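You operate a simulated robot arm through the tools that you are given. There is no shell and no other tool. Be economical: measure what you need, move in short steps, check, and stop when the job is done.

The job below is to be done with a simulated two-armed robot. You get a single attempt, and the scene is never put back.

TASK
Unseal the white tub and make the cube in it ready to press.
Fine: lid on the bench, cube in the press nest, lid pressed home again; guard shut, then the blue valve; don't pump.

The check looks at the end state, three seconds after you hand in, the way a careful person would. Anything else that was tipped, shoved, dropped, spilled or broken makes it a failure. A push-on lid holds only when it is set on centred and level and pressed home; a screw cap is set on level and turned clockwise until tight.

THE ROBOT
Two 7-joint arms with fingered hands on one trunk that stands fixed in place. Base frame: the origin is at the foot of the trunk, x ahead of it, y to its left, z up. Lengths are in m, angles in degrees, forces in N, time in s.
The left shoulder is at [0.07, 0.142, 1.214], the right one opposite. With the tool pointing down near the work surface each hand reaches from about 0.38 to 0.78 m from the base axis, measured 20 degrees to its own side. Payload 3.6 kg a hand.
The TCP of each hand is the grasp point between the finger pads, 0.025 m short of the fingertips. In the tool frame z runs along the fingers and y along their closing line. The gripper opens to 0.088 m. The gripper's body begins 0.029 m behind the TCP. The gripper is a hand of 5 fingers: y runs from the thumb to the fingers, the wrist lies at [-0.013, -0.097, -0.162] in the tool frame, and closing takes about 1.5 s.
Orientation is that of the tool frame in the base frame, as [roll, pitch, yaw] about the fixed x, y, z axes, in that order (R = Rz(yaw) Ry(pitch) Rx(roll)). With the fingers straight down and the wrist toward the robot, the tool's x, y and z point along [0, 1, 0], [1, 0, 0] and [0, 0, -1] of the base frame.

THE INTERFACE
- The arms move only by the tool servo_tool. It takes "left_moves", "right_moves" or both (then of equal length, played together; a hand with none holds still); each is a list of rows, each an object (a shift or turn left out is 0, a gripper value left out holds the last) with "delta_pos": the shift along the tool's x, y, z in m, a list of three; "dr": the turn, a rotation vector about the tool's x, y, z in degrees, a list of three. In form: [{"delta_pos": [x, y, z], "dr": [ax, ay, az]}, ...]. A call has 1 to 12 rows; each row shifts and turns the commanded pose from where the row before left it, along the tool's axes as they then stand. "left_gripper" and "right_gripper" are, for a hand that has rows, the gripper command, from -1 (shut) to 1 (fully open), values between in proportion, set as the call begins (left out, the last holds). A row lasts 0.2 s, in which the tool goes at most 0.05 m and 8.6 degrees; a call with a longer step from one row to the next is refused whole, and so is a gripper value outside its range. A pose out of reach is approached as far as the arm can. The call stops where the force on the tool passes 50 N (or 10 N more than at its start, if that is more) or the arm is blocked; 0.2 s more then pass. Each finger travels about 0.072 m/s and halts on what it meets, pressing with about 30 N; the grip force reading is that of the motor and also rises with nothing between the fingers. The clock runs only during rows and for 0.2 s after the last one: add rows that do not move to give the fingers time. It gives the time, the measured TCP pose, the force on the tool (base axes), the opening and the grip force at its end, in the units of the frame above (readings bear some noise), with the torque about the TCP (base axes, N m) and any sound that the robot's microphone picked up, and new pictures: "views" is both (left out), scene, wrist or none (wrist: the cameras of the hands that moved).
- Cameras (640 x 400 px; columns grow to the right, rows downward): "scene" is now at [0.1185, -0.0605, 1.4494]; the picture's right is [-0.65, -0.76, 0.00], its down [-0.39, 0.34, -0.85] and it looks along [0.65, -0.56, -0.52] (base axes); focal length 221 px, centre (320, 200). "left" rides on the left gripper at [-0.059, -0.079, -0.105] in its tool frame; the picture's right is [-0.73, -0.32, 0.61], its down [0.62, -0.68, 0.38] and it looks along [0.29, 0.66, 0.70] (tool axes); focal length 234 px, centre (320, 200). "right" rides on the right gripper at [0.059, -0.079, -0.105] in its tool frame; the picture's right is [-0.73, 0.32, -0.61], its down [-0.62, -0.68, 0.38] and it looks along [-0.29, 0.66, 0.70] (tool axes); focal length 234 px, centre (320, 200). There is no depth. A picture from a camera that has moved, and an enlarged one, comes with that camera's place and axes in the base frame and with its lens.
- raise_lower(by): slides the trunk up (or, below 0, down) by that many m; the arms and the scene camera ride with it, the base frame stays. It gives what a move gives, with no picture.
- curl_fingers(index, middle, ring, little, thumb_bend, thumb_turn, hand): sets how far each is bent, from 0 (flat) to 1 (curled in); at 0.3 the hand is open as for a grip, at 0.7 the pads meet at the TCP. One left out holds its place. A second passes; each finger stops where it meets its share of the squeeze, and holds until it gets a number again. A gripper value or a shape takes the hand back. It gives what a move gives, with no picture; readings hold the bend of each and the force on index, middle, ring, little, thumb and palm. thumb_turn goes from beside the hand (0) to across from the fingers (1), as for a grip.
- preshape(shape, hand): the hand has 5 fingers and takes this shape, open, in about a second: jaw (thumb against the fingers, like two jaws); tri (thumb and two fingers); tip (a fingertip pinch); poke (one finger out to press); point (the index stretched); flat (the hand flat); cup (the hand cupped); fist (a fist). The gripper value then closes the fingers along that shape, each until it touches; the sizes above hold for jaw. It gives what a move gives, with no picture.
- turn_head(pan, tilt): turns the head with the scene camera to pan (to the left, within 86 degrees either way) and tilt (down, from -29 to 69), counted from straight ahead of the robot. It gives what a move gives, and a new picture of the scene camera.
- enlarge(camera, box): a new picture of the part [left, top, right, bottom] of that camera's present view, enlarged. It takes no simulated time.
- job_done(): hands the job in; it is judged then, once.

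Go step by step. Nothing tells you positions but the pictures and the camera data: compare them with the known pose of the tool, close in by small moves and look again before you grip or let go. The budget is 120 turns and 200 pictures, counting those below and the enlarged ones. Unless the task says otherwise, let go and move clear before handing in, and close with one line.

The tools are called after "Emit:" by a JSON object that holds its "api" and its "payload". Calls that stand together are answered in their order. servo_tool: Moves the arms, as the interface text tells. Its arguments: {"type":"object","properties":{"left_moves":{"type":"array","items":{"type":"object","properties":{"delta_pos":{"type":"array","items":{"type":"number"}},"dr":{"type":"array","items":{"type":"number"}}}}},"left_gripper":{"type":"number"},"right_moves":{"type":"array","items":{"type":"object","properties":{"delta_pos":{"type":"array","items":{"type":"number"}},"dr":{"type":"array","items":{"type":"number"}}}}},"right_gripper":{"type":"number"},"views":{"type":"string","enum":["both","scene","wrist","none"]}},"required":[]} The other tools are called the same way: raise_lower (by) slides the trunk up or down; preshape (shape, hand) gives the hand a shape; curl_fingers (index, middle, ring, little, thumb_bend, thumb_turn, hand) moves the fingers one by one; turn_head (pan, tilt) turns the head that bears the scene camera; enlarge (camera, box) takes an enlarged picture of a part of a camera's view; job_done () hands the job in.

At the start:

```text
t: 0.0
left_tool_pos: [0.4043, -0.0689, 1.2244]
left_tcp_rot: [180.0, 0.1, 90.0]
left_ft_force: [-0.1, -0.1, -1.2]
left_ft_torque: [0.02, 0.03, -0.01]
left_grip_width: 0.0878
left_grip_force: 0.0
left_shape: jaw
left_bend: [0.3, 0.3, 0.3, 0.3, 0.3, 0.98]
left_finger forces: [0.1, 0.0, 0.1, 0.0, 0.1, 0.0]
right_tool_pos: [0.33, -0.4618, 1.2925]
right_tcp_rot: [-180.0, 0.0, 90.1]
right_ft_force: [0.1, 0.4, 0.3]
right_ft_torque: [0.03, 0.0, 0.0]
right_grip_width: 0.0874
right_grip_force: 0.0
right_shape: jaw
right_bend: [0.3, 0.3, 0.3, 0.3, 0.3, 0.98]
right_finger forces: [0.1, 0.0, 0.1, 0.0, 0.1, 0.1]
trunk travel left (down, up): [-0.75, 0.19]
head pan, tilt: [-40.6, 31.3]
```

scene: 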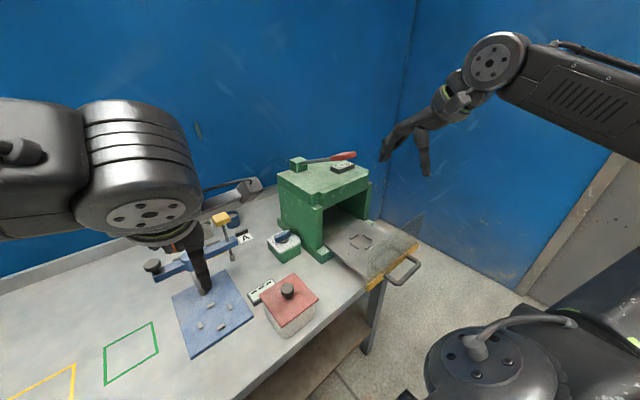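
right: 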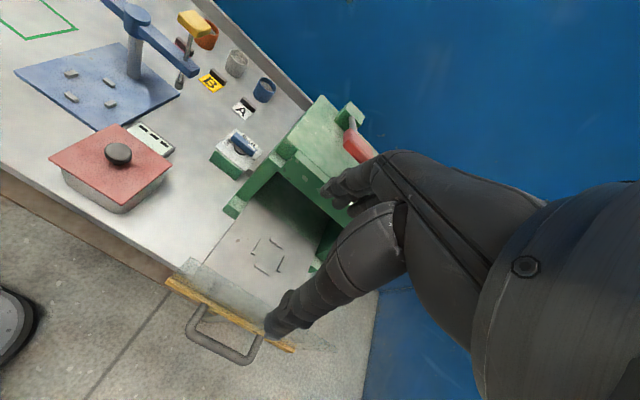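
left: 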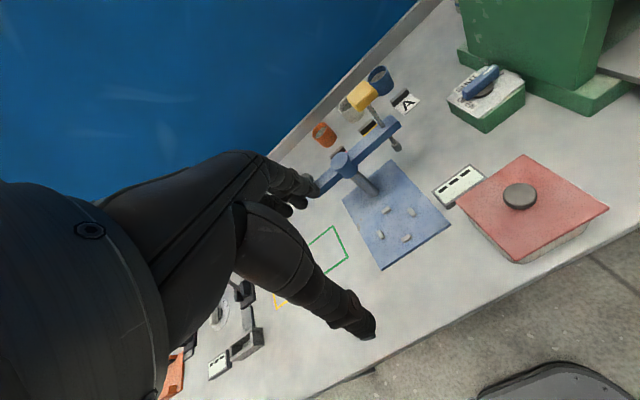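

I see the red-lidded tub, the green press with its tray/guard to the right, a small green box with a blue lever, and a blue fixture. I'll look closer and around before moving.

Emit:
{"api": "enlarge", "payload": {"camera": "scene", "box": [230, 140, 430, 350]}}

Emit:
{"api": "enlarge", "payload": {"camera": "right", "box": [150, 80, 400, 380]}}

Emit:
{"api": "turn_head", "payload": {"pan": 10, "tilt": 45}}

```text
1.90 times, centred on (330, 245) of scene
camera zoom: at [0.1185, -0.0605, 1.4494], right [-0.65, -0.76, 0.0], down [-0.39, 0.34, -0.85], along [0.65, -0.56, -0.52], focal length 420 px, centre (301, 114)
```

zoom: 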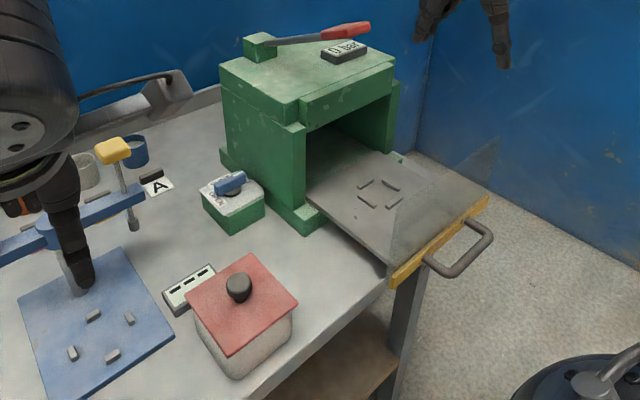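

```text
1.33 times, centred on (275, 230) of right
camera zoom: at [0.2515, -0.4033, 1.3952], right [0.32, -0.73, 0.61], down [-0.68, -0.62, -0.38], along [0.66, -0.29, -0.7], focal length 312 px, centre (380, 160)
```

zoom: 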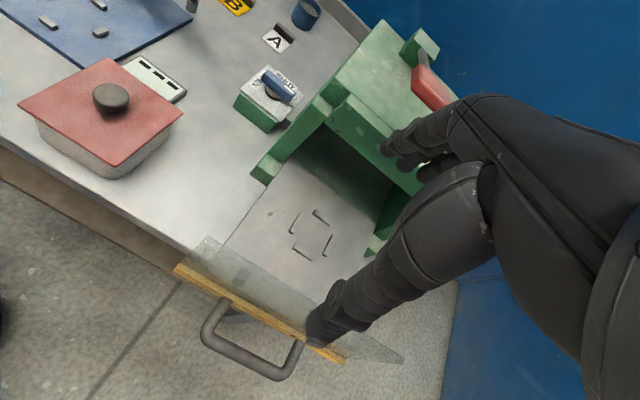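

```text
t: 1.2
left_tool_pos: [0.4038, -0.069, 1.2238]
left_tcp_rot: [-179.9, -0.1, 90.0]
left_ft_force: [-1.0, -0.1, 0.5]
left_ft_torque: [-0.01, 0.0, 0.02]
left_grip_width: 0.0875
left_grip_force: 0.1
left_shape: jaw
left_bend: [0.3, 0.3, 0.3, 0.3, 0.3, 0.98]
left_finger forces: [0.1, 0.0, 0.1, 0.0, 0.0, 0.0]
right_tool_pos: [0.3287, -0.4632, 1.2912]
right_tcp_rot: [180.0, 0.0, 90.1]
right_ft_force: [-0.7, -0.1, 0.0]
right_ft_torque: [-0.02, -0.02, 0.02]
right_grip_width: 0.088
right_grip_force: 0.1
right_shape: jaw
right_bend: [0.3, 0.3, 0.3, 0.3, 0.3, 0.98]
right_finger forces: [0.0, 0.0, 0.0, 0.0, 0.0, 0.0]
trunk travel left (down, up): [-0.75, 0.19]
head pan, tilt: [10.0, 45.0]
camera scene: at [0.1303, 0.012, 1.4288], right [0.17, -0.98, 0.0], down [-0.7, -0.12, -0.71], along [0.7, 0.12, -0.71], focal length 221 px, centre (320, 200)
```

scene: 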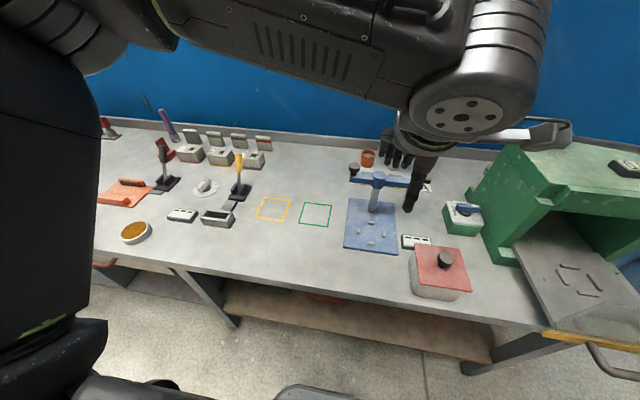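

The knob triangulates to about (0.445, -0.230, 0.965). I'll inspect the tub, tag, valve, and press nest in detail.

Emit:
{"api": "enlarge", "payload": {"camera": "left", "box": [430, 50, 630, 270]}}

Emit:
{"api": "enlarge", "payload": {"camera": "right", "box": [200, 120, 270, 180]}}

Emit:
{"api": "turn_head", "payload": {"pan": -45, "tilt": 40}}

```text
1.82 times, centred on (530, 160) of left
camera zoom: at [0.3263, -0.1274, 1.3287], right [-0.32, -0.73, -0.61], down [-0.68, 0.62, -0.38], along [0.66, 0.29, -0.7], focal length 426 px, centre (-62, 273)
```

zoom: 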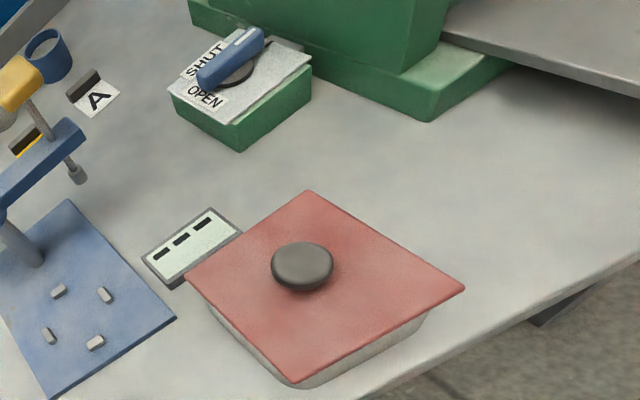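

```text
6.67 times, centred on (235, 150) of right
camera zoom: at [0.2515, -0.4033, 1.3953], right [0.32, -0.73, 0.61], down [-0.68, -0.62, -0.38], along [0.66, -0.29, -0.7], focal length 1561 px, centre (887, 533)
```

zoom: 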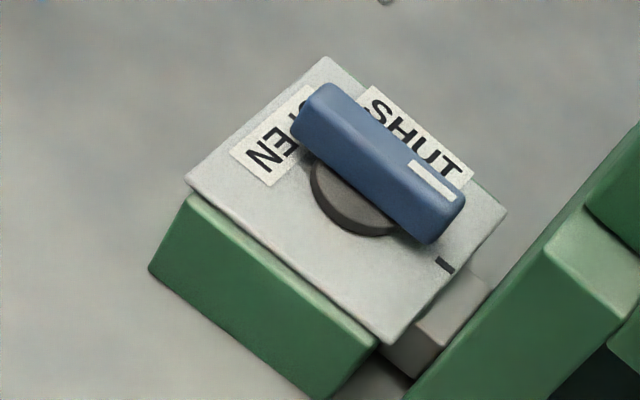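

```text
t: 2.4
left_tool_pos: [0.4042, -0.0675, 1.2247]
left_tcp_rot: [-180.0, 0.0, 90.0]
left_ft_force: [-0.3, 0.5, -0.2]
left_ft_torque: [0.0, 0.01, 0.0]
left_grip_width: 0.0875
left_grip_force: 0.1
left_shape: jaw
left_bend: [0.3, 0.3, 0.3, 0.3, 0.3, 0.98]
left_finger forces: [0.1, 0.0, 0.0, 0.0, 0.0, 0.0]
right_tool_pos: [0.33, -0.4633, 1.2902]
right_tcp_rot: [-179.9, 0.0, 90.2]
right_ft_force: [-0.4, -1.0, -0.1]
right_ft_torque: [0.0, 0.01, -0.01]
right_grip_width: 0.088
right_grip_force: 0.0
right_shape: jaw
right_bend: [0.3, 0.3, 0.3, 0.3, 0.3, 0.98]
right_finger forces: [0.1, 0.0, 0.1, 0.0, 0.0, 0.0]
trunk travel left (down, up): [-0.75, 0.19]
head pan, tilt: [-45.0, 40.0]
camera scene: at [0.1104, -0.0621, 1.436], right [-0.71, -0.71, 0.0], down [-0.46, 0.45, -0.77], along [0.54, -0.54, -0.64], focal length 221 px, centre (320, 200)
```

scene: 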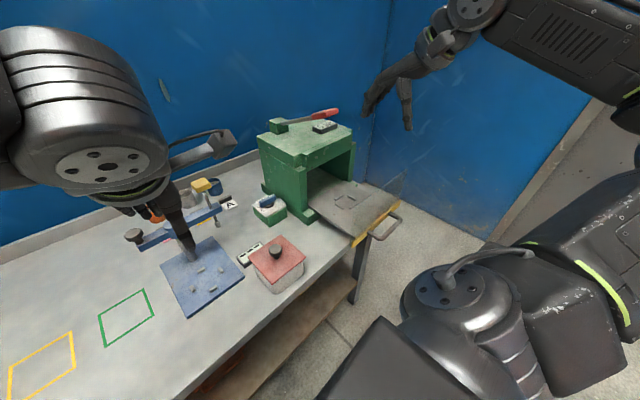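

Geometry so far: lid is about 0.11 m square, centred at (0.441, -0.230), z≈0.945. The tray/guard slides along +x, with its handle at about (0.29, -0.54, 0.94), the nest is at about (0.47, -0.54), and the valve is at (0.643, -0.343). I'll bring the left hand above the knob.

Emit:
{"api": "servo_tool", "payload": {"left_moves": [{"delta_pos": [-0.0324, 0.0076, 0.028]}, {"delta_pos": [-0.0324, 0.0076, 0.028]}, {"delta_pos": [-0.0324, 0.0076, 0.028]}, {"delta_pos": [-0.0324, 0.0076, 0.028]}, {"delta_pos": [-0.0324, 0.0076, 0.028]}, {}], "left_gripper": 1}}

```text
t: 3.8
left_tool_pos: [0.4408, -0.232, 1.0853]
left_tcp_rot: [179.8, 0.1, 90.1]
left_ft_force: [-0.6, -0.1, 0.0]
left_ft_torque: [0.01, 0.05, -0.03]
left_grip_width: 0.0875
left_grip_force: 0.1
left_shape: jaw
left_bend: [0.3, 0.3, 0.3, 0.3, 0.3, 0.98]
left_finger forces: [0.0, 0.1, 0.1, 0.1, 0.0, 0.0]
right_tool_pos: [0.3277, -0.4611, 1.2904]
right_tcp_rot: [180.0, 0.2, 90.1]
right_ft_force: [0.0, -0.4, -0.3]
right_ft_torque: [-0.01, 0.01, 0.02]
right_grip_width: 0.0877
right_grip_force: 0.1
right_shape: jaw
right_bend: [0.3, 0.3, 0.3, 0.3, 0.3, 0.98]
right_finger forces: [0.1, 0.1, 0.0, 0.1, 0.1, 0.0]
trunk travel left (down, up): [-0.75, 0.19]
head pan, tilt: [-45.0, 40.0]
camera scene: at [0.11, -0.0609, 1.4361], right [-0.71, -0.71, 0.0], down [-0.45, 0.45, -0.77], along [0.54, -0.54, -0.64], focal length 221 px, centre (320, 200)
camera left: at [0.3631, -0.2907, 1.1901], right [-0.32, -0.73, -0.61], down [-0.68, 0.62, -0.39], along [0.66, 0.29, -0.7], focal length 234 px, centre (320, 200)
```

scene: 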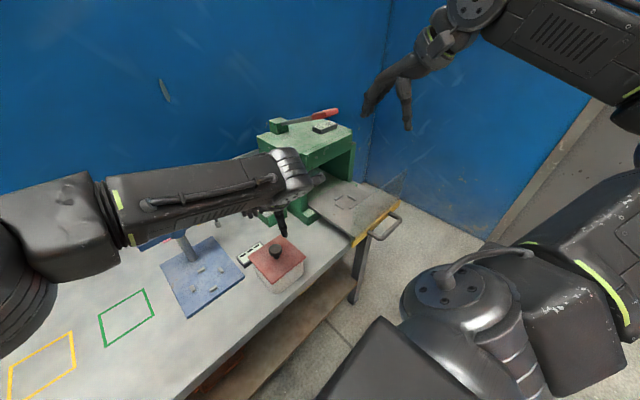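
left: 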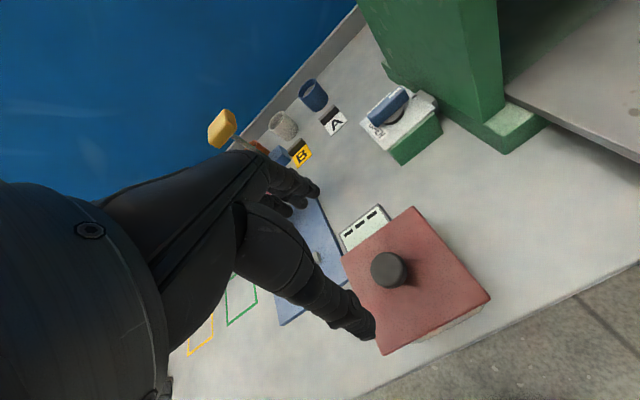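

The knob is right under the TCP at (0.443, -0.233). I'll descend part way and look.

Emit:
{"api": "servo_tool", "payload": {"left_moves": [{"delta_pos": [0, 0.002, 0.03]}, {"delta_pos": [0, 0, 0.03]}, {"delta_pos": [0, 0, 0.025]}, {}], "views": "wrist"}}

Emit:
{"api": "enlarge", "payload": {"camera": "scene", "box": [230, 190, 330, 300]}}

```text
t: 4.8
left_tool_pos: [0.4441, -0.2319, 0.9994]
left_tcp_rot: [-180.0, 0.0, 90.1]
left_ft_force: [-0.1, 0.0, -0.1]
left_ft_torque: [0.01, -0.02, -0.02]
left_grip_width: 0.0878
left_grip_force: 0.1
left_shape: jaw
left_bend: [0.3, 0.3, 0.3, 0.3, 0.3, 0.98]
left_finger forces: [0.1, 0.1, 0.1, 0.1, 0.1, 0.0]
right_tool_pos: [0.3292, -0.4616, 1.2909]
right_tcp_rot: [180.0, -0.1, 90.1]
right_ft_force: [0.0, -0.1, -0.3]
right_ft_torque: [0.01, -0.03, -0.02]
right_grip_width: 0.0876
right_grip_force: 0.0
right_shape: jaw
right_bend: [0.3, 0.3, 0.3, 0.3, 0.3, 0.98]
right_finger forces: [0.0, 0.1, 0.1, 0.0, 0.0, 0.1]
trunk travel left (down, up): [-0.75, 0.19]
head pan, tilt: [-45.0, 40.0]
camera left: at [0.3661, -0.2911, 1.1038], right [-0.32, -0.73, -0.61], down [-0.68, 0.62, -0.38], along [0.66, 0.29, -0.7], focal length 234 px, centre (320, 200)
```

left: 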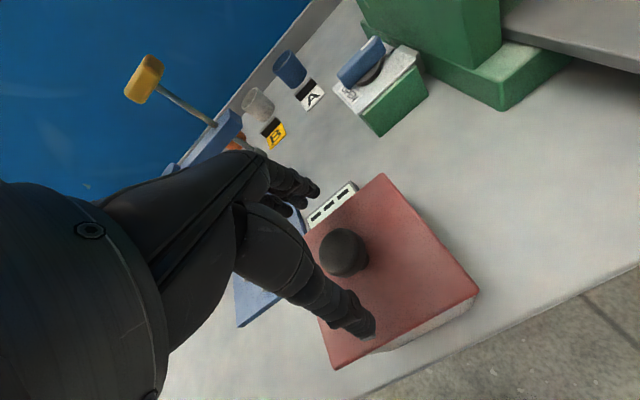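

```text
3.64 times, centred on (280, 245) of scene
camera zoom: at [0.1103, -0.0623, 1.436], right [-0.71, -0.71, 0.0], down [-0.45, 0.45, -0.77], along [0.54, -0.54, -0.64], focal length 803 px, centre (466, 36)
```

zoom: 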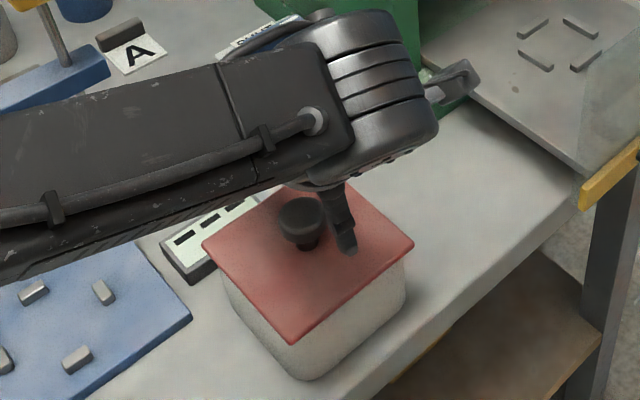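

Fingers straddle the knob (a mushroom shape). I'll go lower and then close.

Emit:
{"api": "servo_tool", "payload": {"left_moves": [{"delta_pos": [0, 0, 0.01]}, {"delta_pos": [0, 0, 0.008]}, {"delta_pos": [0, 0, 0.005]}, {}]}}

Emit:
{"api": "enlarge", "payload": {"camera": "scene", "box": [230, 210, 330, 300]}}

```text
t: 5.8
left_tool_pos: [0.4456, -0.2309, 0.9779]
left_tcp_rot: [-179.9, 0.1, 90.1]
left_ft_force: [0.4, 0.4, 0.4]
left_ft_torque: [-0.01, -0.02, 0.02]
left_grip_width: 0.0877
left_grip_force: 0.1
left_shape: jaw
left_bend: [0.3, 0.3, 0.3, 0.3, 0.3, 0.98]
left_finger forces: [0.0, 0.1, 0.0, 0.1, 0.1, 0.0]
right_tool_pos: [0.3289, -0.4624, 1.2902]
right_tcp_rot: [180.0, -0.1, 90.1]
right_ft_force: [0.5, -0.9, 0.5]
right_ft_torque: [-0.01, -0.03, -0.02]
right_grip_width: 0.0878
right_grip_force: 0.0
right_shape: jaw
right_bend: [0.3, 0.3, 0.3, 0.3, 0.3, 0.98]
right_finger forces: [0.0, 0.1, 0.0, 0.0, 0.1, 0.1]
trunk travel left (down, up): [-0.75, 0.19]
head pan, tilt: [-45.0, 40.0]
camera scene: at [0.1104, -0.0622, 1.436], right [-0.71, -0.71, 0.0], down [-0.45, 0.45, -0.77], along [0.54, -0.54, -0.64], focal length 221 px, centre (320, 200)
camera left: at [0.3664, -0.2901, 1.0822], right [-0.32, -0.73, -0.61], down [-0.68, 0.62, -0.38], along [0.66, 0.29, -0.7], focal length 234 px, centre (320, 200)
```

scene: 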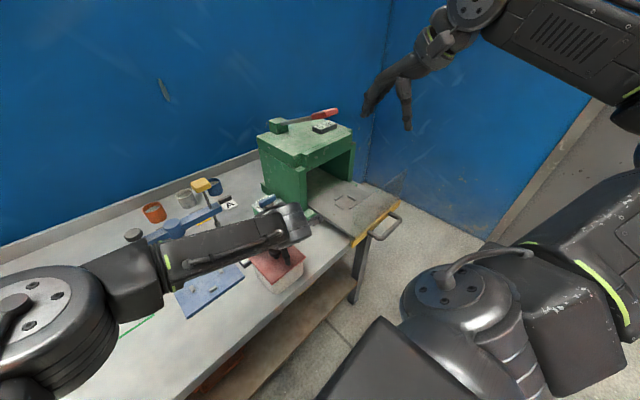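
left: 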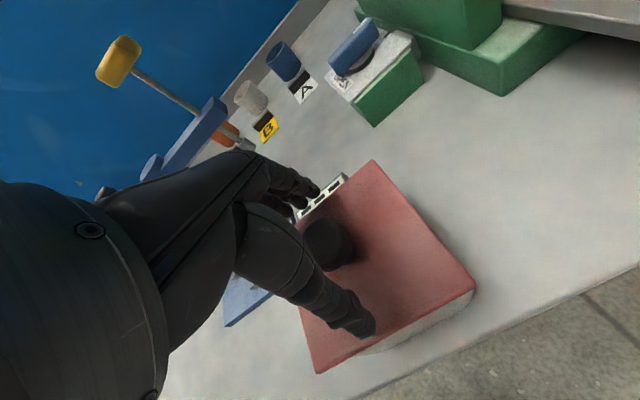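

```text
4.44 times, centred on (280, 255) of scene
camera zoom: at [0.1104, -0.0622, 1.436], right [-0.71, -0.71, 0.0], down [-0.45, 0.45, -0.77], along [0.54, -0.54, -0.64], focal length 981 px, centre (498, -44)
```

zoom: 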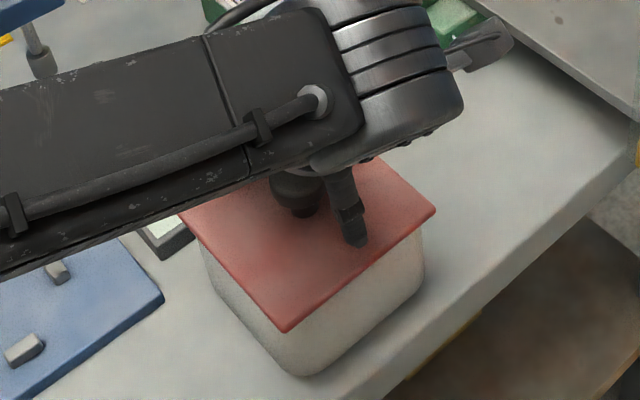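

The fingers are around the knob stem; I'll close the grip.

Emit:
{"api": "servo_tool", "payload": {"left_moves": [{"delta_pos": [0, 0, 0.003]}, {}, {}, {}, {}, {}, {}, {}], "left_gripper": -1, "views": "wrist"}}

```text
t: 7.6
left_tool_pos: [0.4462, -0.2305, 0.9737]
left_tcp_rot: [-180.0, 0.0, 90.0]
left_ft_force: [0.4, 0.2, 0.4]
left_ft_torque: [0.06, -0.05, -0.04]
left_grip_width: 0.0222
left_grip_force: 29.8
left_shape: jaw
left_bend: [0.75, 0.61, 0.64, 0.62, 0.8, 1.0]
left_finger forces: [15.9, 8.4, 0.1, 0.1, 20.5, 0.1]
right_tool_pos: [0.3295, -0.4627, 1.291]
right_tcp_rot: [180.0, 0.0, 90.1]
right_ft_force: [0.2, -0.7, -0.3]
right_ft_torque: [0.04, 0.01, 0.0]
right_grip_width: 0.0876
right_grip_force: 0.0
right_shape: jaw
right_bend: [0.3, 0.3, 0.3, 0.3, 0.3, 0.98]
right_finger forces: [0.0, 0.0, 0.0, 0.0, 0.0, 0.0]
trunk travel left (down, up): [-0.75, 0.19]
head pan, tilt: [-45.0, 40.0]
heard: snap
camera left: at [0.3666, -0.2899, 1.0784], right [-0.32, -0.73, -0.61], down [-0.68, 0.62, -0.38], along [0.66, 0.29, -0.7], focal length 234 px, centre (320, 200)
```

left: 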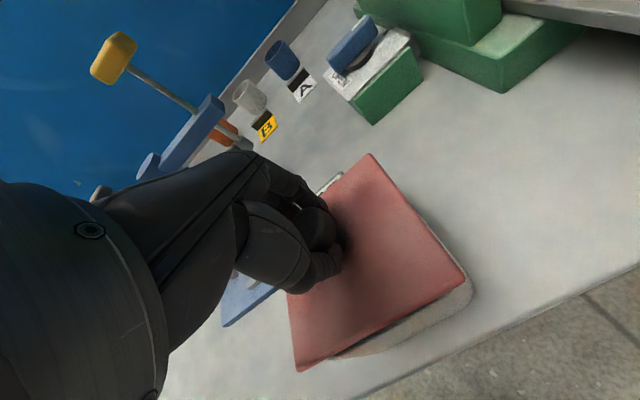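

A snap was heard and the lid looks shifted — closing seems to have popped it loose. I'll take a close look before lifting.

Emit:
{"api": "enlarge", "payload": {"camera": "scene", "box": [230, 210, 330, 300]}}

```text
4.44 times, centred on (280, 255) of scene
camera zoom: at [0.1104, -0.0622, 1.436], right [-0.71, -0.71, 0.0], down [-0.45, 0.45, -0.77], along [0.54, -0.54, -0.64], focal length 981 px, centre (498, -44)
```

zoom: 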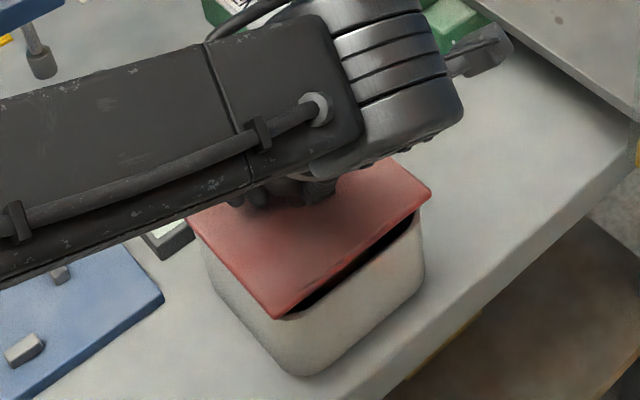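

The lid is unsealed and held. I'll lift it straight up 0.12 m.

Emit:
{"api": "servo_tool", "payload": {"left_moves": [{"delta_pos": [0, 0, -0.01]}, {"delta_pos": [0, 0, -0.02]}, {"delta_pos": [0, 0, -0.03]}, {"delta_pos": [0, 0, -0.03]}, {"delta_pos": [0, 0, -0.03]}, {}]}}

Emit:
{"api": "enlarge", "payload": {"camera": "scene", "box": [220, 180, 330, 300]}}

```text
t: 9.0
left_tool_pos: [0.445, -0.2281, 1.0934]
left_tcp_rot: [-179.9, -0.1, 90.1]
left_ft_force: [0.8, 0.6, -0.5]
left_ft_torque: [0.0, 0.01, -0.01]
left_grip_width: 0.0219
left_grip_force: 30.2
left_shape: jaw
left_bend: [0.75, 0.61, 0.64, 0.62, 0.81, 1.0]
left_finger forces: [15.7, 8.2, 0.0, 0.0, 22.0, 0.0]
right_tool_pos: [0.3289, -0.4625, 1.2912]
right_tcp_rot: [180.0, 0.0, 90.1]
right_ft_force: [-0.2, -0.2, 0.3]
right_ft_torque: [0.01, -0.04, -0.01]
right_grip_width: 0.0874
right_grip_force: 0.1
right_shape: jaw
right_bend: [0.3, 0.3, 0.3, 0.3, 0.3, 0.98]
right_finger forces: [0.0, 0.1, 0.0, 0.0, 0.0, 0.0]
trunk travel left (down, up): [-0.75, 0.19]
head pan, tilt: [-45.0, 40.0]
camera scene: at [0.1107, -0.0624, 1.436], right [-0.71, -0.71, 0.0], down [-0.46, 0.45, -0.77], along [0.54, -0.54, -0.64], focal length 221 px, centre (320, 200)
camera left: at [0.3669, -0.2868, 1.1982], right [-0.32, -0.73, -0.61], down [-0.68, 0.62, -0.38], along [0.66, 0.29, -0.7], focal length 234 px, centre (320, 200)
```

scene: 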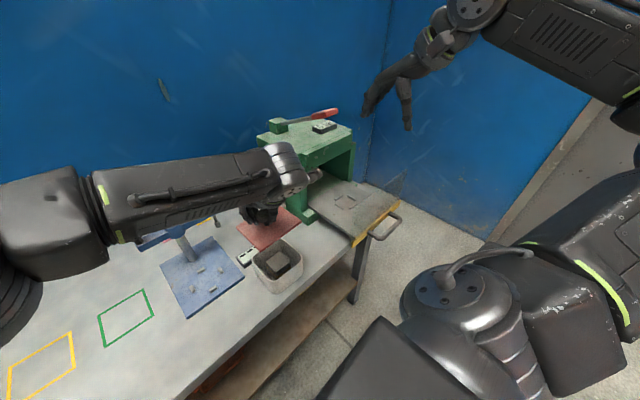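
left: 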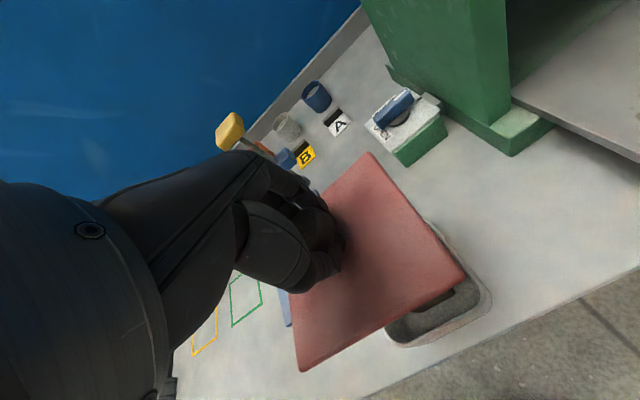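

```text
3.33 times, centred on (275, 240) of scene
camera zoom: at [0.1107, -0.0624, 1.436], right [-0.71, -0.71, 0.0], down [-0.46, 0.45, -0.77], along [0.54, -0.54, -0.64], focal length 736 px, centre (470, 67)
```

zoom: 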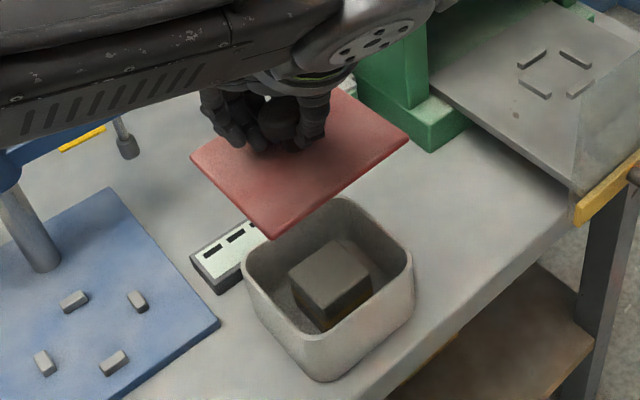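

The lid is off and the grey cube sits in the tub. I'll carry the lid to the clear patch at about (0.455, 0.10).

Emit:
{"api": "servo_tool", "payload": {"left_moves": [{"delta_pos": [0.02, 0, -0.03]}, {"delta_pos": [0.041, 0, 0]}, {"delta_pos": [0.041, 0, 0]}, {"delta_pos": [0.041, 0, 0]}, {"delta_pos": [0.041, 0, 0]}, {"delta_pos": [0.041, 0, 0]}, {"delta_pos": [0.041, 0, 0]}, {"delta_pos": [0.041, 0.005, 0.02]}, {"delta_pos": [0.023, 0.005, 0.03]}, {"delta_pos": [0, 0, 0.04]}, {"delta_pos": [0, 0, 0.04]}, {}], "views": "wrist"}}

Emit:
{"api": "turn_head", "payload": {"pan": 0, "tilt": 50}}

```text
t: 11.6
left_tool_pos: [0.4547, 0.1003, 0.994]
left_tcp_rot: [-179.9, 0.0, 90.0]
left_ft_force: [-1.0, -0.2, -1.0]
left_ft_torque: [0.02, 0.02, 0.04]
left_grip_width: 0.0219
left_grip_force: 29.9
left_shape: jaw
left_bend: [0.75, 0.61, 0.64, 0.62, 0.81, 1.0]
left_finger forces: [15.0, 7.7, 0.0, 0.0, 23.6, 0.0]
right_tool_pos: [0.3286, -0.4626, 1.2916]
right_tcp_rot: [-180.0, 0.2, 90.1]
right_ft_force: [0.5, 1.2, 0.7]
right_ft_torque: [-0.01, 0.02, 0.0]
right_grip_width: 0.0878
right_grip_force: 0.1
right_shape: jaw
right_bend: [0.3, 0.3, 0.3, 0.3, 0.3, 0.98]
right_finger forces: [0.1, 0.0, 0.0, 0.1, 0.1, 0.0]
trunk travel left (down, up): [-0.75, 0.19]
head pan, tilt: [-45.0, 40.0]
camera left: at [0.3762, 0.0395, 1.0977], right [-0.32, -0.73, -0.61], down [-0.68, 0.62, -0.38], along [0.66, 0.29, -0.7], focal length 234 px, centre (320, 200)
```

left: 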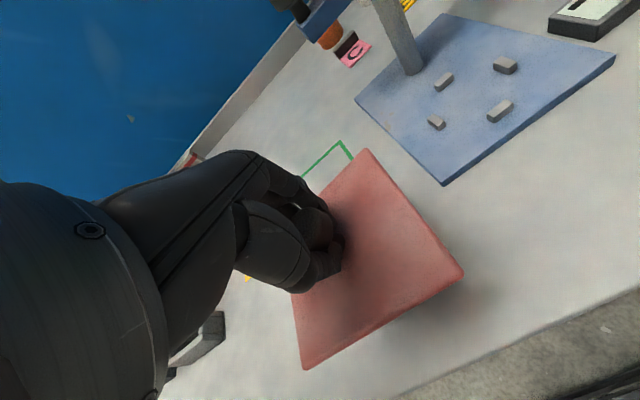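

```text
t: 12.8
left_tool_pos: [0.4556, 0.0992, 0.9936]
left_tcp_rot: [-179.9, 0.0, 90.1]
left_ft_force: [0.4, 0.7, -0.4]
left_ft_torque: [0.0, -0.01, -0.01]
left_grip_width: 0.022
left_grip_force: 30.0
left_shape: jaw
left_bend: [0.75, 0.61, 0.64, 0.62, 0.81, 1.0]
left_finger forces: [15.0, 7.7, 0.1, 0.1, 23.5, 0.0]
right_tool_pos: [0.3302, -0.4621, 1.2901]
right_tcp_rot: [180.0, -0.1, 90.1]
right_ft_force: [-0.9, -1.1, -0.4]
right_ft_torque: [-0.02, 0.0, -0.02]
right_grip_width: 0.0878
right_grip_force: 0.0
right_shape: jaw
right_bend: [0.3, 0.3, 0.3, 0.3, 0.3, 0.98]
right_finger forces: [0.0, 0.0, 0.0, 0.1, 0.0, 0.0]
trunk travel left (down, up): [-0.75, 0.19]
head pan, tilt: [0.0, 50.0]
camera scene: at [0.1273, -0.002, 1.4219], right [0.0, -1.0, 0.0], down [-0.77, 0.0, -0.64], along [0.64, 0.0, -0.77], focal length 221 px, centre (320, 200)
```

scene: 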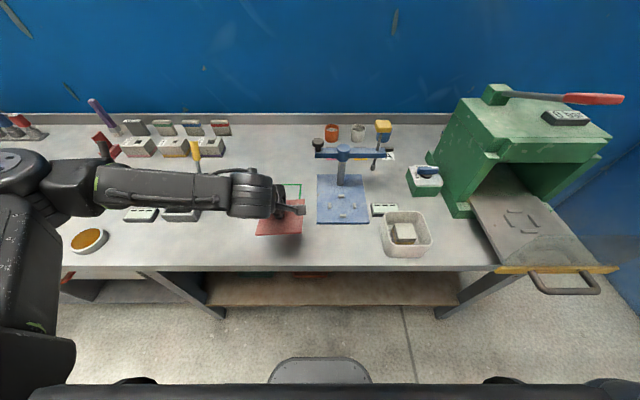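

The area under the lid is clear of everything. I'll lower it toward the bench.

Emit:
{"api": "servo_tool", "payload": {"left_moves": [{"delta_pos": [0, 0, 0.03]}, {"delta_pos": [0, 0, 0.025]}, {}], "views": "wrist"}}

Emit:
{"api": "enlarge", "payload": {"camera": "scene", "box": [230, 180, 330, 260]}}

```text
t: 13.6
left_tool_pos: [0.4544, 0.0981, 0.9381]
left_tcp_rot: [-179.9, 0.0, 90.1]
left_ft_force: [0.4, -0.4, -0.4]
left_ft_torque: [-0.02, 0.02, 0.01]
left_grip_width: 0.0218
left_grip_force: 29.6
left_shape: jaw
left_bend: [0.75, 0.61, 0.64, 0.62, 0.81, 1.0]
left_finger forces: [15.0, 7.8, 0.0, 0.1, 23.8, 0.0]
right_tool_pos: [0.329, -0.4625, 1.2908]
right_tcp_rot: [-179.9, 0.0, 90.1]
right_ft_force: [-0.5, 0.3, 0.0]
right_ft_torque: [-0.02, 0.0, 0.03]
right_grip_width: 0.0874
right_grip_force: 0.0
right_shape: jaw
right_bend: [0.3, 0.3, 0.3, 0.3, 0.3, 0.98]
right_finger forces: [0.1, 0.0, 0.1, 0.1, 0.1, 0.0]
trunk travel left (down, up): [-0.75, 0.19]
head pan, tilt: [0.0, 50.0]
camera left: at [0.3762, 0.0389, 1.0431], right [-0.32, -0.73, -0.61], down [-0.68, 0.62, -0.38], along [0.66, 0.29, -0.7], focal length 234 px, centre (320, 200)
```

left: 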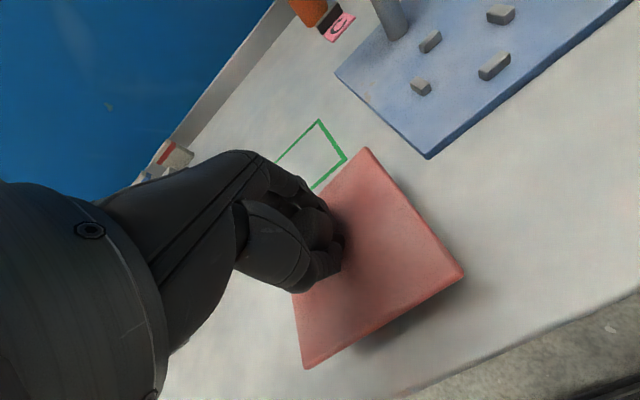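

```text
5.00 times, centred on (280, 220) of scene
camera zoom: at [0.1271, -0.0022, 1.4219], right [0.0, -1.0, 0.0], down [-0.77, 0.0, -0.64], along [0.64, 0.0, -0.77], focal length 1104 px, centre (520, 100)
```

zoom: 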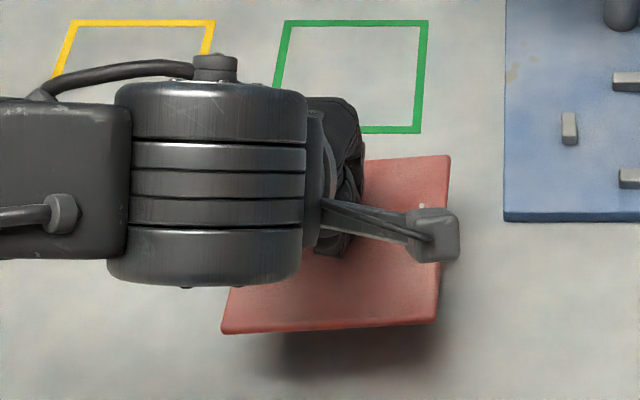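

Not touching yet; I'll continue in small steps and watch the force.

Emit:
{"api": "servo_tool", "payload": {"left_moves": [{"delta_pos": [0, 0, 0.008]}, {"delta_pos": [0, 0, 0.006]}, {}], "views": "wrist"}}

```text
t: 14.3
left_tool_pos: [0.454, 0.1004, 0.9249]
left_tcp_rot: [180.0, 0.0, 90.2]
left_ft_force: [-0.6, -0.3, -0.8]
left_ft_torque: [-0.01, 0.04, -0.02]
left_grip_width: 0.0217
left_grip_force: 29.7
left_shape: jaw
left_bend: [0.75, 0.61, 0.64, 0.62, 0.81, 1.0]
left_finger forces: [15.0, 7.8, 0.0, 0.0, 23.7, 0.0]
right_tool_pos: [0.3295, -0.4627, 1.29]
right_tcp_rot: [-180.0, 0.1, 90.0]
right_ft_force: [-0.2, 0.0, -0.3]
right_ft_torque: [-0.03, -0.02, -0.02]
right_grip_width: 0.0877
right_grip_force: 0.1
right_shape: jaw
right_bend: [0.3, 0.3, 0.3, 0.3, 0.3, 0.98]
right_finger forces: [0.0, 0.0, 0.0, 0.1, 0.1, 0.0]
trunk travel left (down, up): [-0.75, 0.19]
head pan, tilt: [0.0, 50.0]
camera left: at [0.376, 0.0402, 1.0293], right [-0.32, -0.73, -0.61], down [-0.68, 0.62, -0.38], along [0.66, 0.29, -0.7], focal length 234 px, centre (320, 200)
```

left: 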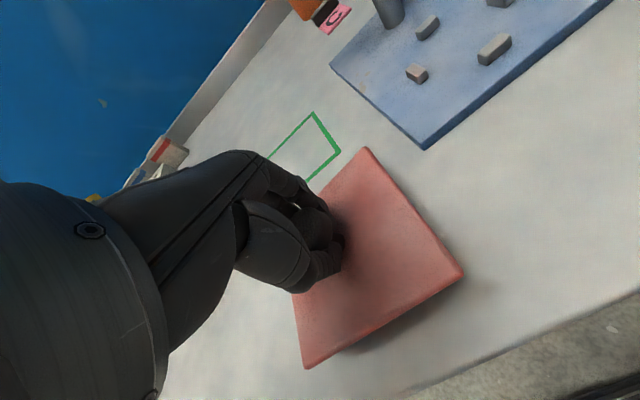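

Emit:
{"api": "servo_tool", "payload": {"left_moves": [{"delta_pos": [0, 0, 0.006]}, {"delta_pos": [0, 0, 0.004]}, {"delta_pos": [0, 0, 0.004]}, {}], "views": "wrist"}}

```text
t: 15.3
left_tool_pos: [0.4551, 0.1011, 0.911]
left_tcp_rot: [-180.0, 0.1, 90.2]
left_ft_force: [-0.3, 0.5, -0.2]
left_ft_torque: [0.0, -0.01, -0.02]
left_grip_width: 0.0221
left_grip_force: 30.4
left_shape: jaw
left_bend: [0.75, 0.61, 0.64, 0.62, 0.81, 1.0]
left_finger forces: [14.9, 7.8, 0.0, 0.1, 23.7, 0.1]
right_tool_pos: [0.3293, -0.4626, 1.2899]
right_tcp_rot: [-180.0, 0.0, 90.1]
right_ft_force: [0.3, -0.5, -0.2]
right_ft_torque: [0.03, 0.05, -0.01]
right_grip_width: 0.0876
right_grip_force: 0.0
right_shape: jaw
right_bend: [0.3, 0.3, 0.3, 0.3, 0.3, 0.98]
right_finger forces: [0.0, 0.0, 0.0, 0.1, 0.1, 0.0]
trunk travel left (down, up): [-0.75, 0.19]
head pan, tilt: [0.0, 50.0]
camera left: at [0.3759, 0.0408, 1.0149], right [-0.32, -0.73, -0.61], down [-0.68, 0.62, -0.38], along [0.66, 0.29, -0.7], focal length 234 px, centre (320, 200)
```

left: 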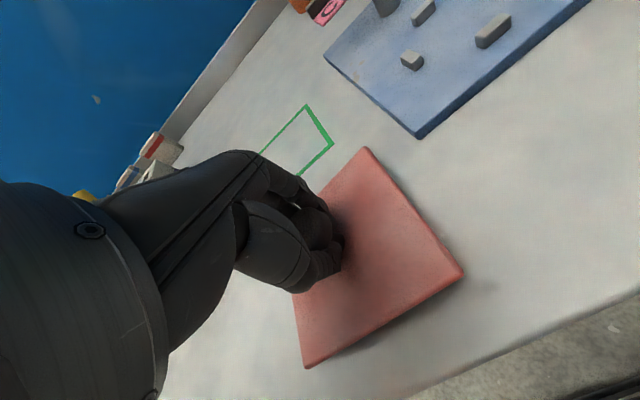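

Emit:
{"api": "servo_tool", "payload": {"left_moves": [{"delta_pos": [0, 0, 0.004]}, {"delta_pos": [0, 0, 0.004]}, {"delta_pos": [0, 0, 0.003]}, {}], "views": "wrist"}}

Emit:
{"api": "enlarge", "payload": {"camera": "scene", "box": [230, 190, 330, 260]}}

```text
t: 16.4
left_tool_pos: [0.4539, 0.0992, 0.9003]
left_tcp_rot: [180.0, 0.0, 90.2]
left_ft_force: [-0.3, -1.7, 4.0]
left_ft_torque: [0.19, -0.3, -0.06]
left_grip_width: 0.0222
left_grip_force: 29.9
left_shape: jaw
left_bend: [0.75, 0.61, 0.64, 0.62, 0.8, 1.0]
left_finger forces: [16.0, 11.8, 0.1, 0.0, 25.8, 0.0]
right_tool_pos: [0.3275, -0.4632, 1.2916]
right_tcp_rot: [180.0, 0.0, 90.2]
right_ft_force: [-0.5, 0.2, 0.2]
right_ft_torque: [-0.01, -0.02, -0.02]
right_grip_width: 0.0878
right_grip_force: 0.0
right_shape: jaw
right_bend: [0.3, 0.3, 0.3, 0.3, 0.3, 0.98]
right_finger forces: [0.0, 0.0, 0.0, 0.1, 0.0, 0.0]
trunk travel left (down, up): [-0.75, 0.19]
head pan, tilt: [0.0, 50.0]
camera left: at [0.3751, 0.0404, 1.0034], right [-0.32, -0.73, -0.61], down [-0.68, 0.62, -0.38], along [0.66, 0.29, -0.7], focal length 234 px, centre (320, 200)
```

left: 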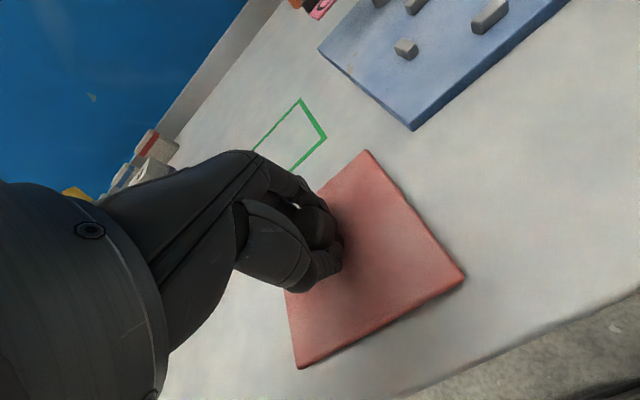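

```text
5.71 times, centred on (280, 225) of scene
camera zoom: at [0.1265, -0.0025, 1.422], right [0.0, -1.0, 0.0], down [-0.77, 0.0, -0.64], along [0.64, 0.0, -0.77], focal length 1261 px, centre (549, 57)
```

zoom: 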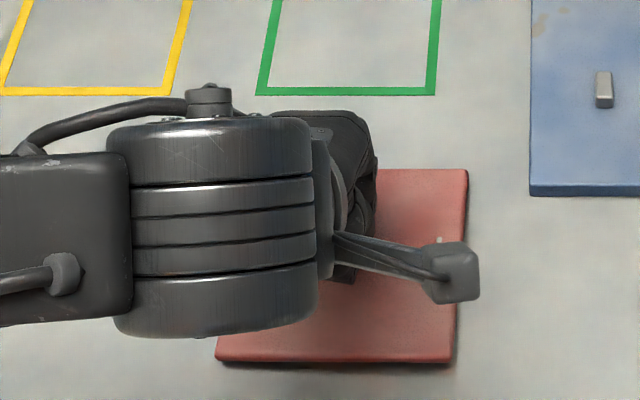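

The lid is on the bench (4 N contact). I'll open and lift clear.

Emit:
{"api": "servo_tool", "payload": {"left_moves": [{"delta_pos": [0, 0, 0.001]}, {}, {}, {}, {}, {}, {}], "left_gripper": 1, "views": "none"}}

Emit:
{"api": "servo_tool", "payload": {"left_moves": [{"delta_pos": [0, 0, -0.03]}, {"delta_pos": [0, 0, -0.04]}, {"delta_pos": [0, 0, -0.04]}, {"delta_pos": [0, 0, -0.03]}, {}], "left_gripper": 1}}

```text
t: 17.9
left_tool_pos: [0.4544, 0.0989, 0.8986]
left_tcp_rot: [-180.0, 0.0, 90.1]
left_ft_force: [-0.2, 0.5, 0.5]
left_ft_torque: [0.01, -0.01, 0.02]
left_grip_width: 0.0878
left_grip_force: 0.1
left_shape: jaw
left_bend: [0.3, 0.3, 0.3, 0.3, 0.3, 0.98]
left_finger forces: [0.0, 0.1, 0.0, 0.0, 0.0, 0.0]
right_tool_pos: [0.3295, -0.4629, 1.2908]
right_tcp_rot: [-179.9, 0.0, 90.1]
right_ft_force: [0.3, -0.1, 0.6]
right_ft_torque: [-0.04, -0.02, 0.0]
right_grip_width: 0.0878
right_grip_force: 0.1
right_shape: jaw
right_bend: [0.3, 0.3, 0.3, 0.3, 0.3, 0.98]
right_finger forces: [0.0, 0.0, 0.0, 0.1, 0.0, 0.0]
trunk travel left (down, up): [-0.75, 0.19]
head pan, tilt: [0.0, 50.0]
```

```text
t: 19.1
left_tool_pos: [0.4552, 0.0987, 1.0381]
left_tcp_rot: [180.0, 0.0, 90.1]
left_ft_force: [0.5, -0.3, 1.3]
left_ft_torque: [0.02, 0.01, 0.04]
left_grip_width: 0.0875
left_grip_force: 0.0
left_shape: jaw
left_bend: [0.3, 0.3, 0.3, 0.3, 0.3, 0.98]
left_finger forces: [0.0, 0.1, 0.0, 0.0, 0.0, 0.0]
right_tool_pos: [0.3298, -0.4627, 1.2915]
right_tcp_rot: [180.0, 0.0, 90.1]
right_ft_force: [-0.1, -1.3, -1.0]
right_ft_torque: [0.0, 0.0, -0.02]
right_grip_width: 0.0874
right_grip_force: 0.1
right_shape: jaw
right_bend: [0.3, 0.3, 0.3, 0.3, 0.3, 0.98]
right_finger forces: [0.0, 0.0, 0.0, 0.0, 0.1, 0.0]
trunk travel left (down, up): [-0.75, 0.19]
head pan, tilt: [0.0, 50.0]
camera scene: at [0.1275, -0.0019, 1.4218], right [0.0, -1.0, 0.0], down [-0.77, 0.0, -0.64], along [0.64, 0.0, -0.77], focal length 221 px, centre (320, 200)
camera left: at [0.3767, 0.0398, 1.1433], right [-0.32, -0.73, -0.61], down [-0.68, 0.62, -0.38], along [0.66, 0.29, -0.7], focal length 234 px, centre (320, 200)
```

scene: 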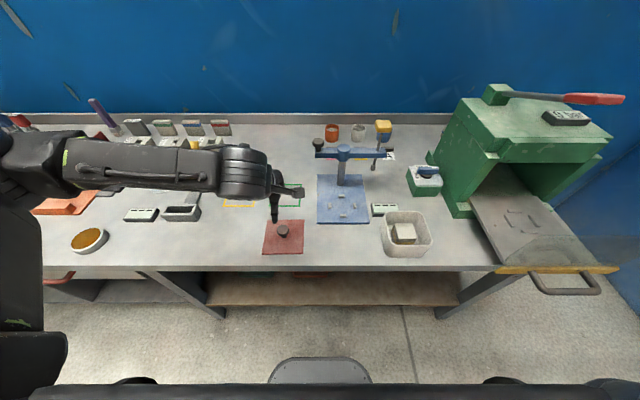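
left: 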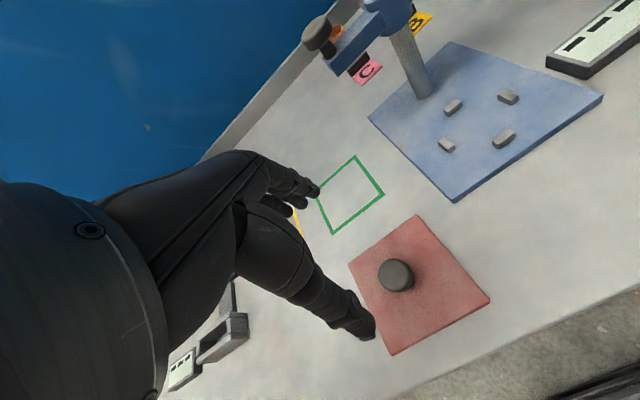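

The lid is on the bench. Now I'll examine the tub/cube and the press up close.

Emit:
{"api": "enlarge", "payload": {"camera": "scene", "box": [370, 190, 450, 270]}}

Emit:
{"api": "enlarge", "payload": {"camera": "scene", "box": [400, 80, 630, 300]}}

```text
5.00 times, centred on (410, 230) of scene
camera zoom: at [0.1275, -0.0019, 1.4218], right [0.0, -1.0, 0.0], down [-0.77, 0.0, -0.64], along [0.64, 0.0, -0.77], focal length 1104 px, centre (-130, 50)
```

zoom: 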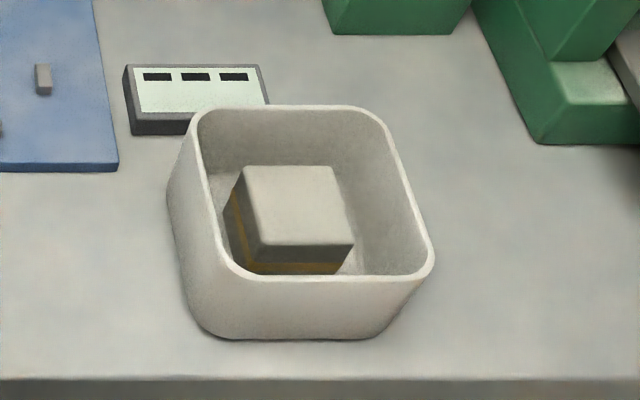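

```text
1.82 times, centred on (515, 190) of scene
camera zoom: at [0.1275, -0.0019, 1.4218], right [0.0, -1.0, 0.0], down [-0.77, 0.0, -0.64], along [0.64, 0.0, -0.77], focal length 401 px, centre (-34, 218)
```

zoom: 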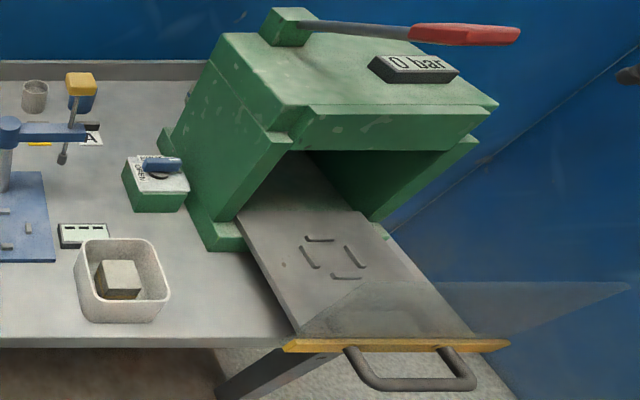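

The cube is about 0.045 m, near (0.438, -0.229), with its top at z≈0.92. The tub's inside is only ~0.09 m wide, so I'll use the three-finger shape on the right hand and bring it above the tub.

Emit:
{"api": "preshape", "payload": {"hand": "right", "shape": "tri"}}

Emit:
{"api": "servo_tool", "payload": {"right_moves": [{"delta_pos": [0.039, 0.018, 0.02]}, {"delta_pos": [0.039, 0.018, 0.02]}, {"delta_pos": [0.039, 0.018, 0.02]}, {"delta_pos": [0.039, 0.018, 0.02]}, {"delta_pos": [0.039, 0.018, 0.02]}, {"delta_pos": [0.039, 0.018, 0.02]}, {"delta_pos": [0, 0, 0.03]}, {"delta_pos": [0, 0, 0.03]}, {}]}}

```text
t: 20.1
left_tool_pos: [0.4549, 0.0992, 1.0395]
left_tcp_rot: [-179.9, -0.1, 90.1]
left_ft_force: [-0.4, 0.5, 0.8]
left_ft_torque: [0.0, 0.0, 0.0]
left_grip_width: 0.0878
left_grip_force: 0.0
left_shape: jaw
left_bend: [0.3, 0.3, 0.3, 0.3, 0.3, 0.98]
left_finger forces: [0.0, 0.0, 0.0, 0.0, 0.1, 0.1]
right_tool_pos: [0.329, -0.4624, 1.2913]
right_tcp_rot: [-180.0, -0.1, 90.1]
right_ft_force: [-0.1, -0.1, -0.1]
right_ft_torque: [0.03, -0.01, 0.01]
right_grip_width: 0.0875
right_grip_force: 0.0
right_shape: tri
right_bend: [0.3, 0.3, 0.99, 0.99, 0.3, 0.98]
right_finger forces: [0.1, 0.0, 0.0, 0.1, 0.1, 0.0]
trunk travel left (down, up): [-0.75, 0.19]
head pan, tilt: [0.0, 50.0]
```

```text
t: 22.1
left_tool_pos: [0.4545, 0.0993, 1.0384]
left_tcp_rot: [-180.0, 0.1, 90.1]
left_ft_force: [0.0, -0.8, -0.1]
left_ft_torque: [-0.05, 0.01, -0.04]
left_grip_width: 0.0879
left_grip_force: 0.0
left_shape: jaw
left_bend: [0.3, 0.3, 0.3, 0.3, 0.3, 0.98]
left_finger forces: [0.1, 0.0, 0.1, 0.0, 0.1, 0.0]
right_tool_pos: [0.4378, -0.2278, 1.1095]
right_tcp_rot: [-179.9, -0.1, 90.1]
right_ft_force: [0.3, -0.1, 0.0]
right_ft_torque: [-0.01, 0.0, 0.0]
right_grip_width: 0.088
right_grip_force: 0.1
right_shape: tri
right_bend: [0.3, 0.3, 0.99, 0.99, 0.3, 0.98]
right_finger forces: [0.0, 0.1, 0.0, 0.2, 0.0, 0.0]
trunk travel left (down, up): [-0.75, 0.19]
head pan, tilt: [0.0, 50.0]
camera scene: at [0.1274, -0.001, 1.4218], right [0.0, -1.0, 0.0], down [-0.77, 0.0, -0.64], along [0.64, 0.0, -0.77], focal length 221 px, centre (320, 200)
camera right: at [0.3598, -0.1691, 1.2141], right [0.32, -0.73, 0.61], down [-0.68, -0.62, -0.38], along [0.66, -0.29, -0.7], focal length 234 px, centre (320, 200)
```

scene: 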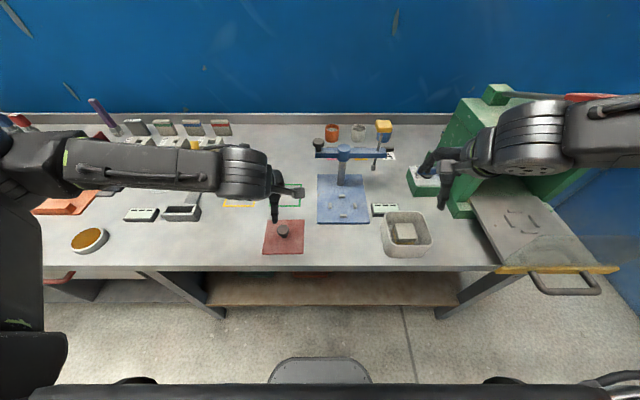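
right: 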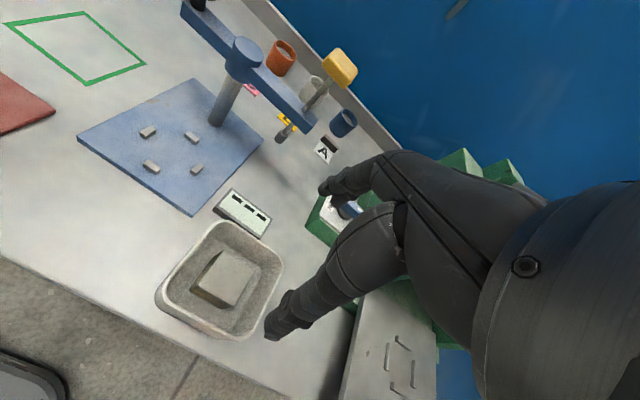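

Emit:
{"api": "enlarge", "payload": {"camera": "right", "box": [150, 210, 300, 350]}}

```text
2.86 times, centred on (225, 280) of right
camera zoom: at [0.3598, -0.1691, 1.2141], right [0.32, -0.73, 0.61], down [-0.68, -0.62, -0.38], along [0.66, -0.29, -0.7], focal length 669 px, centre (591, -29)
```

zoom: 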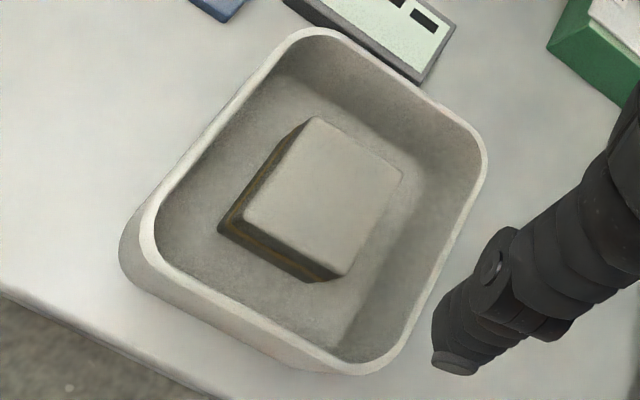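

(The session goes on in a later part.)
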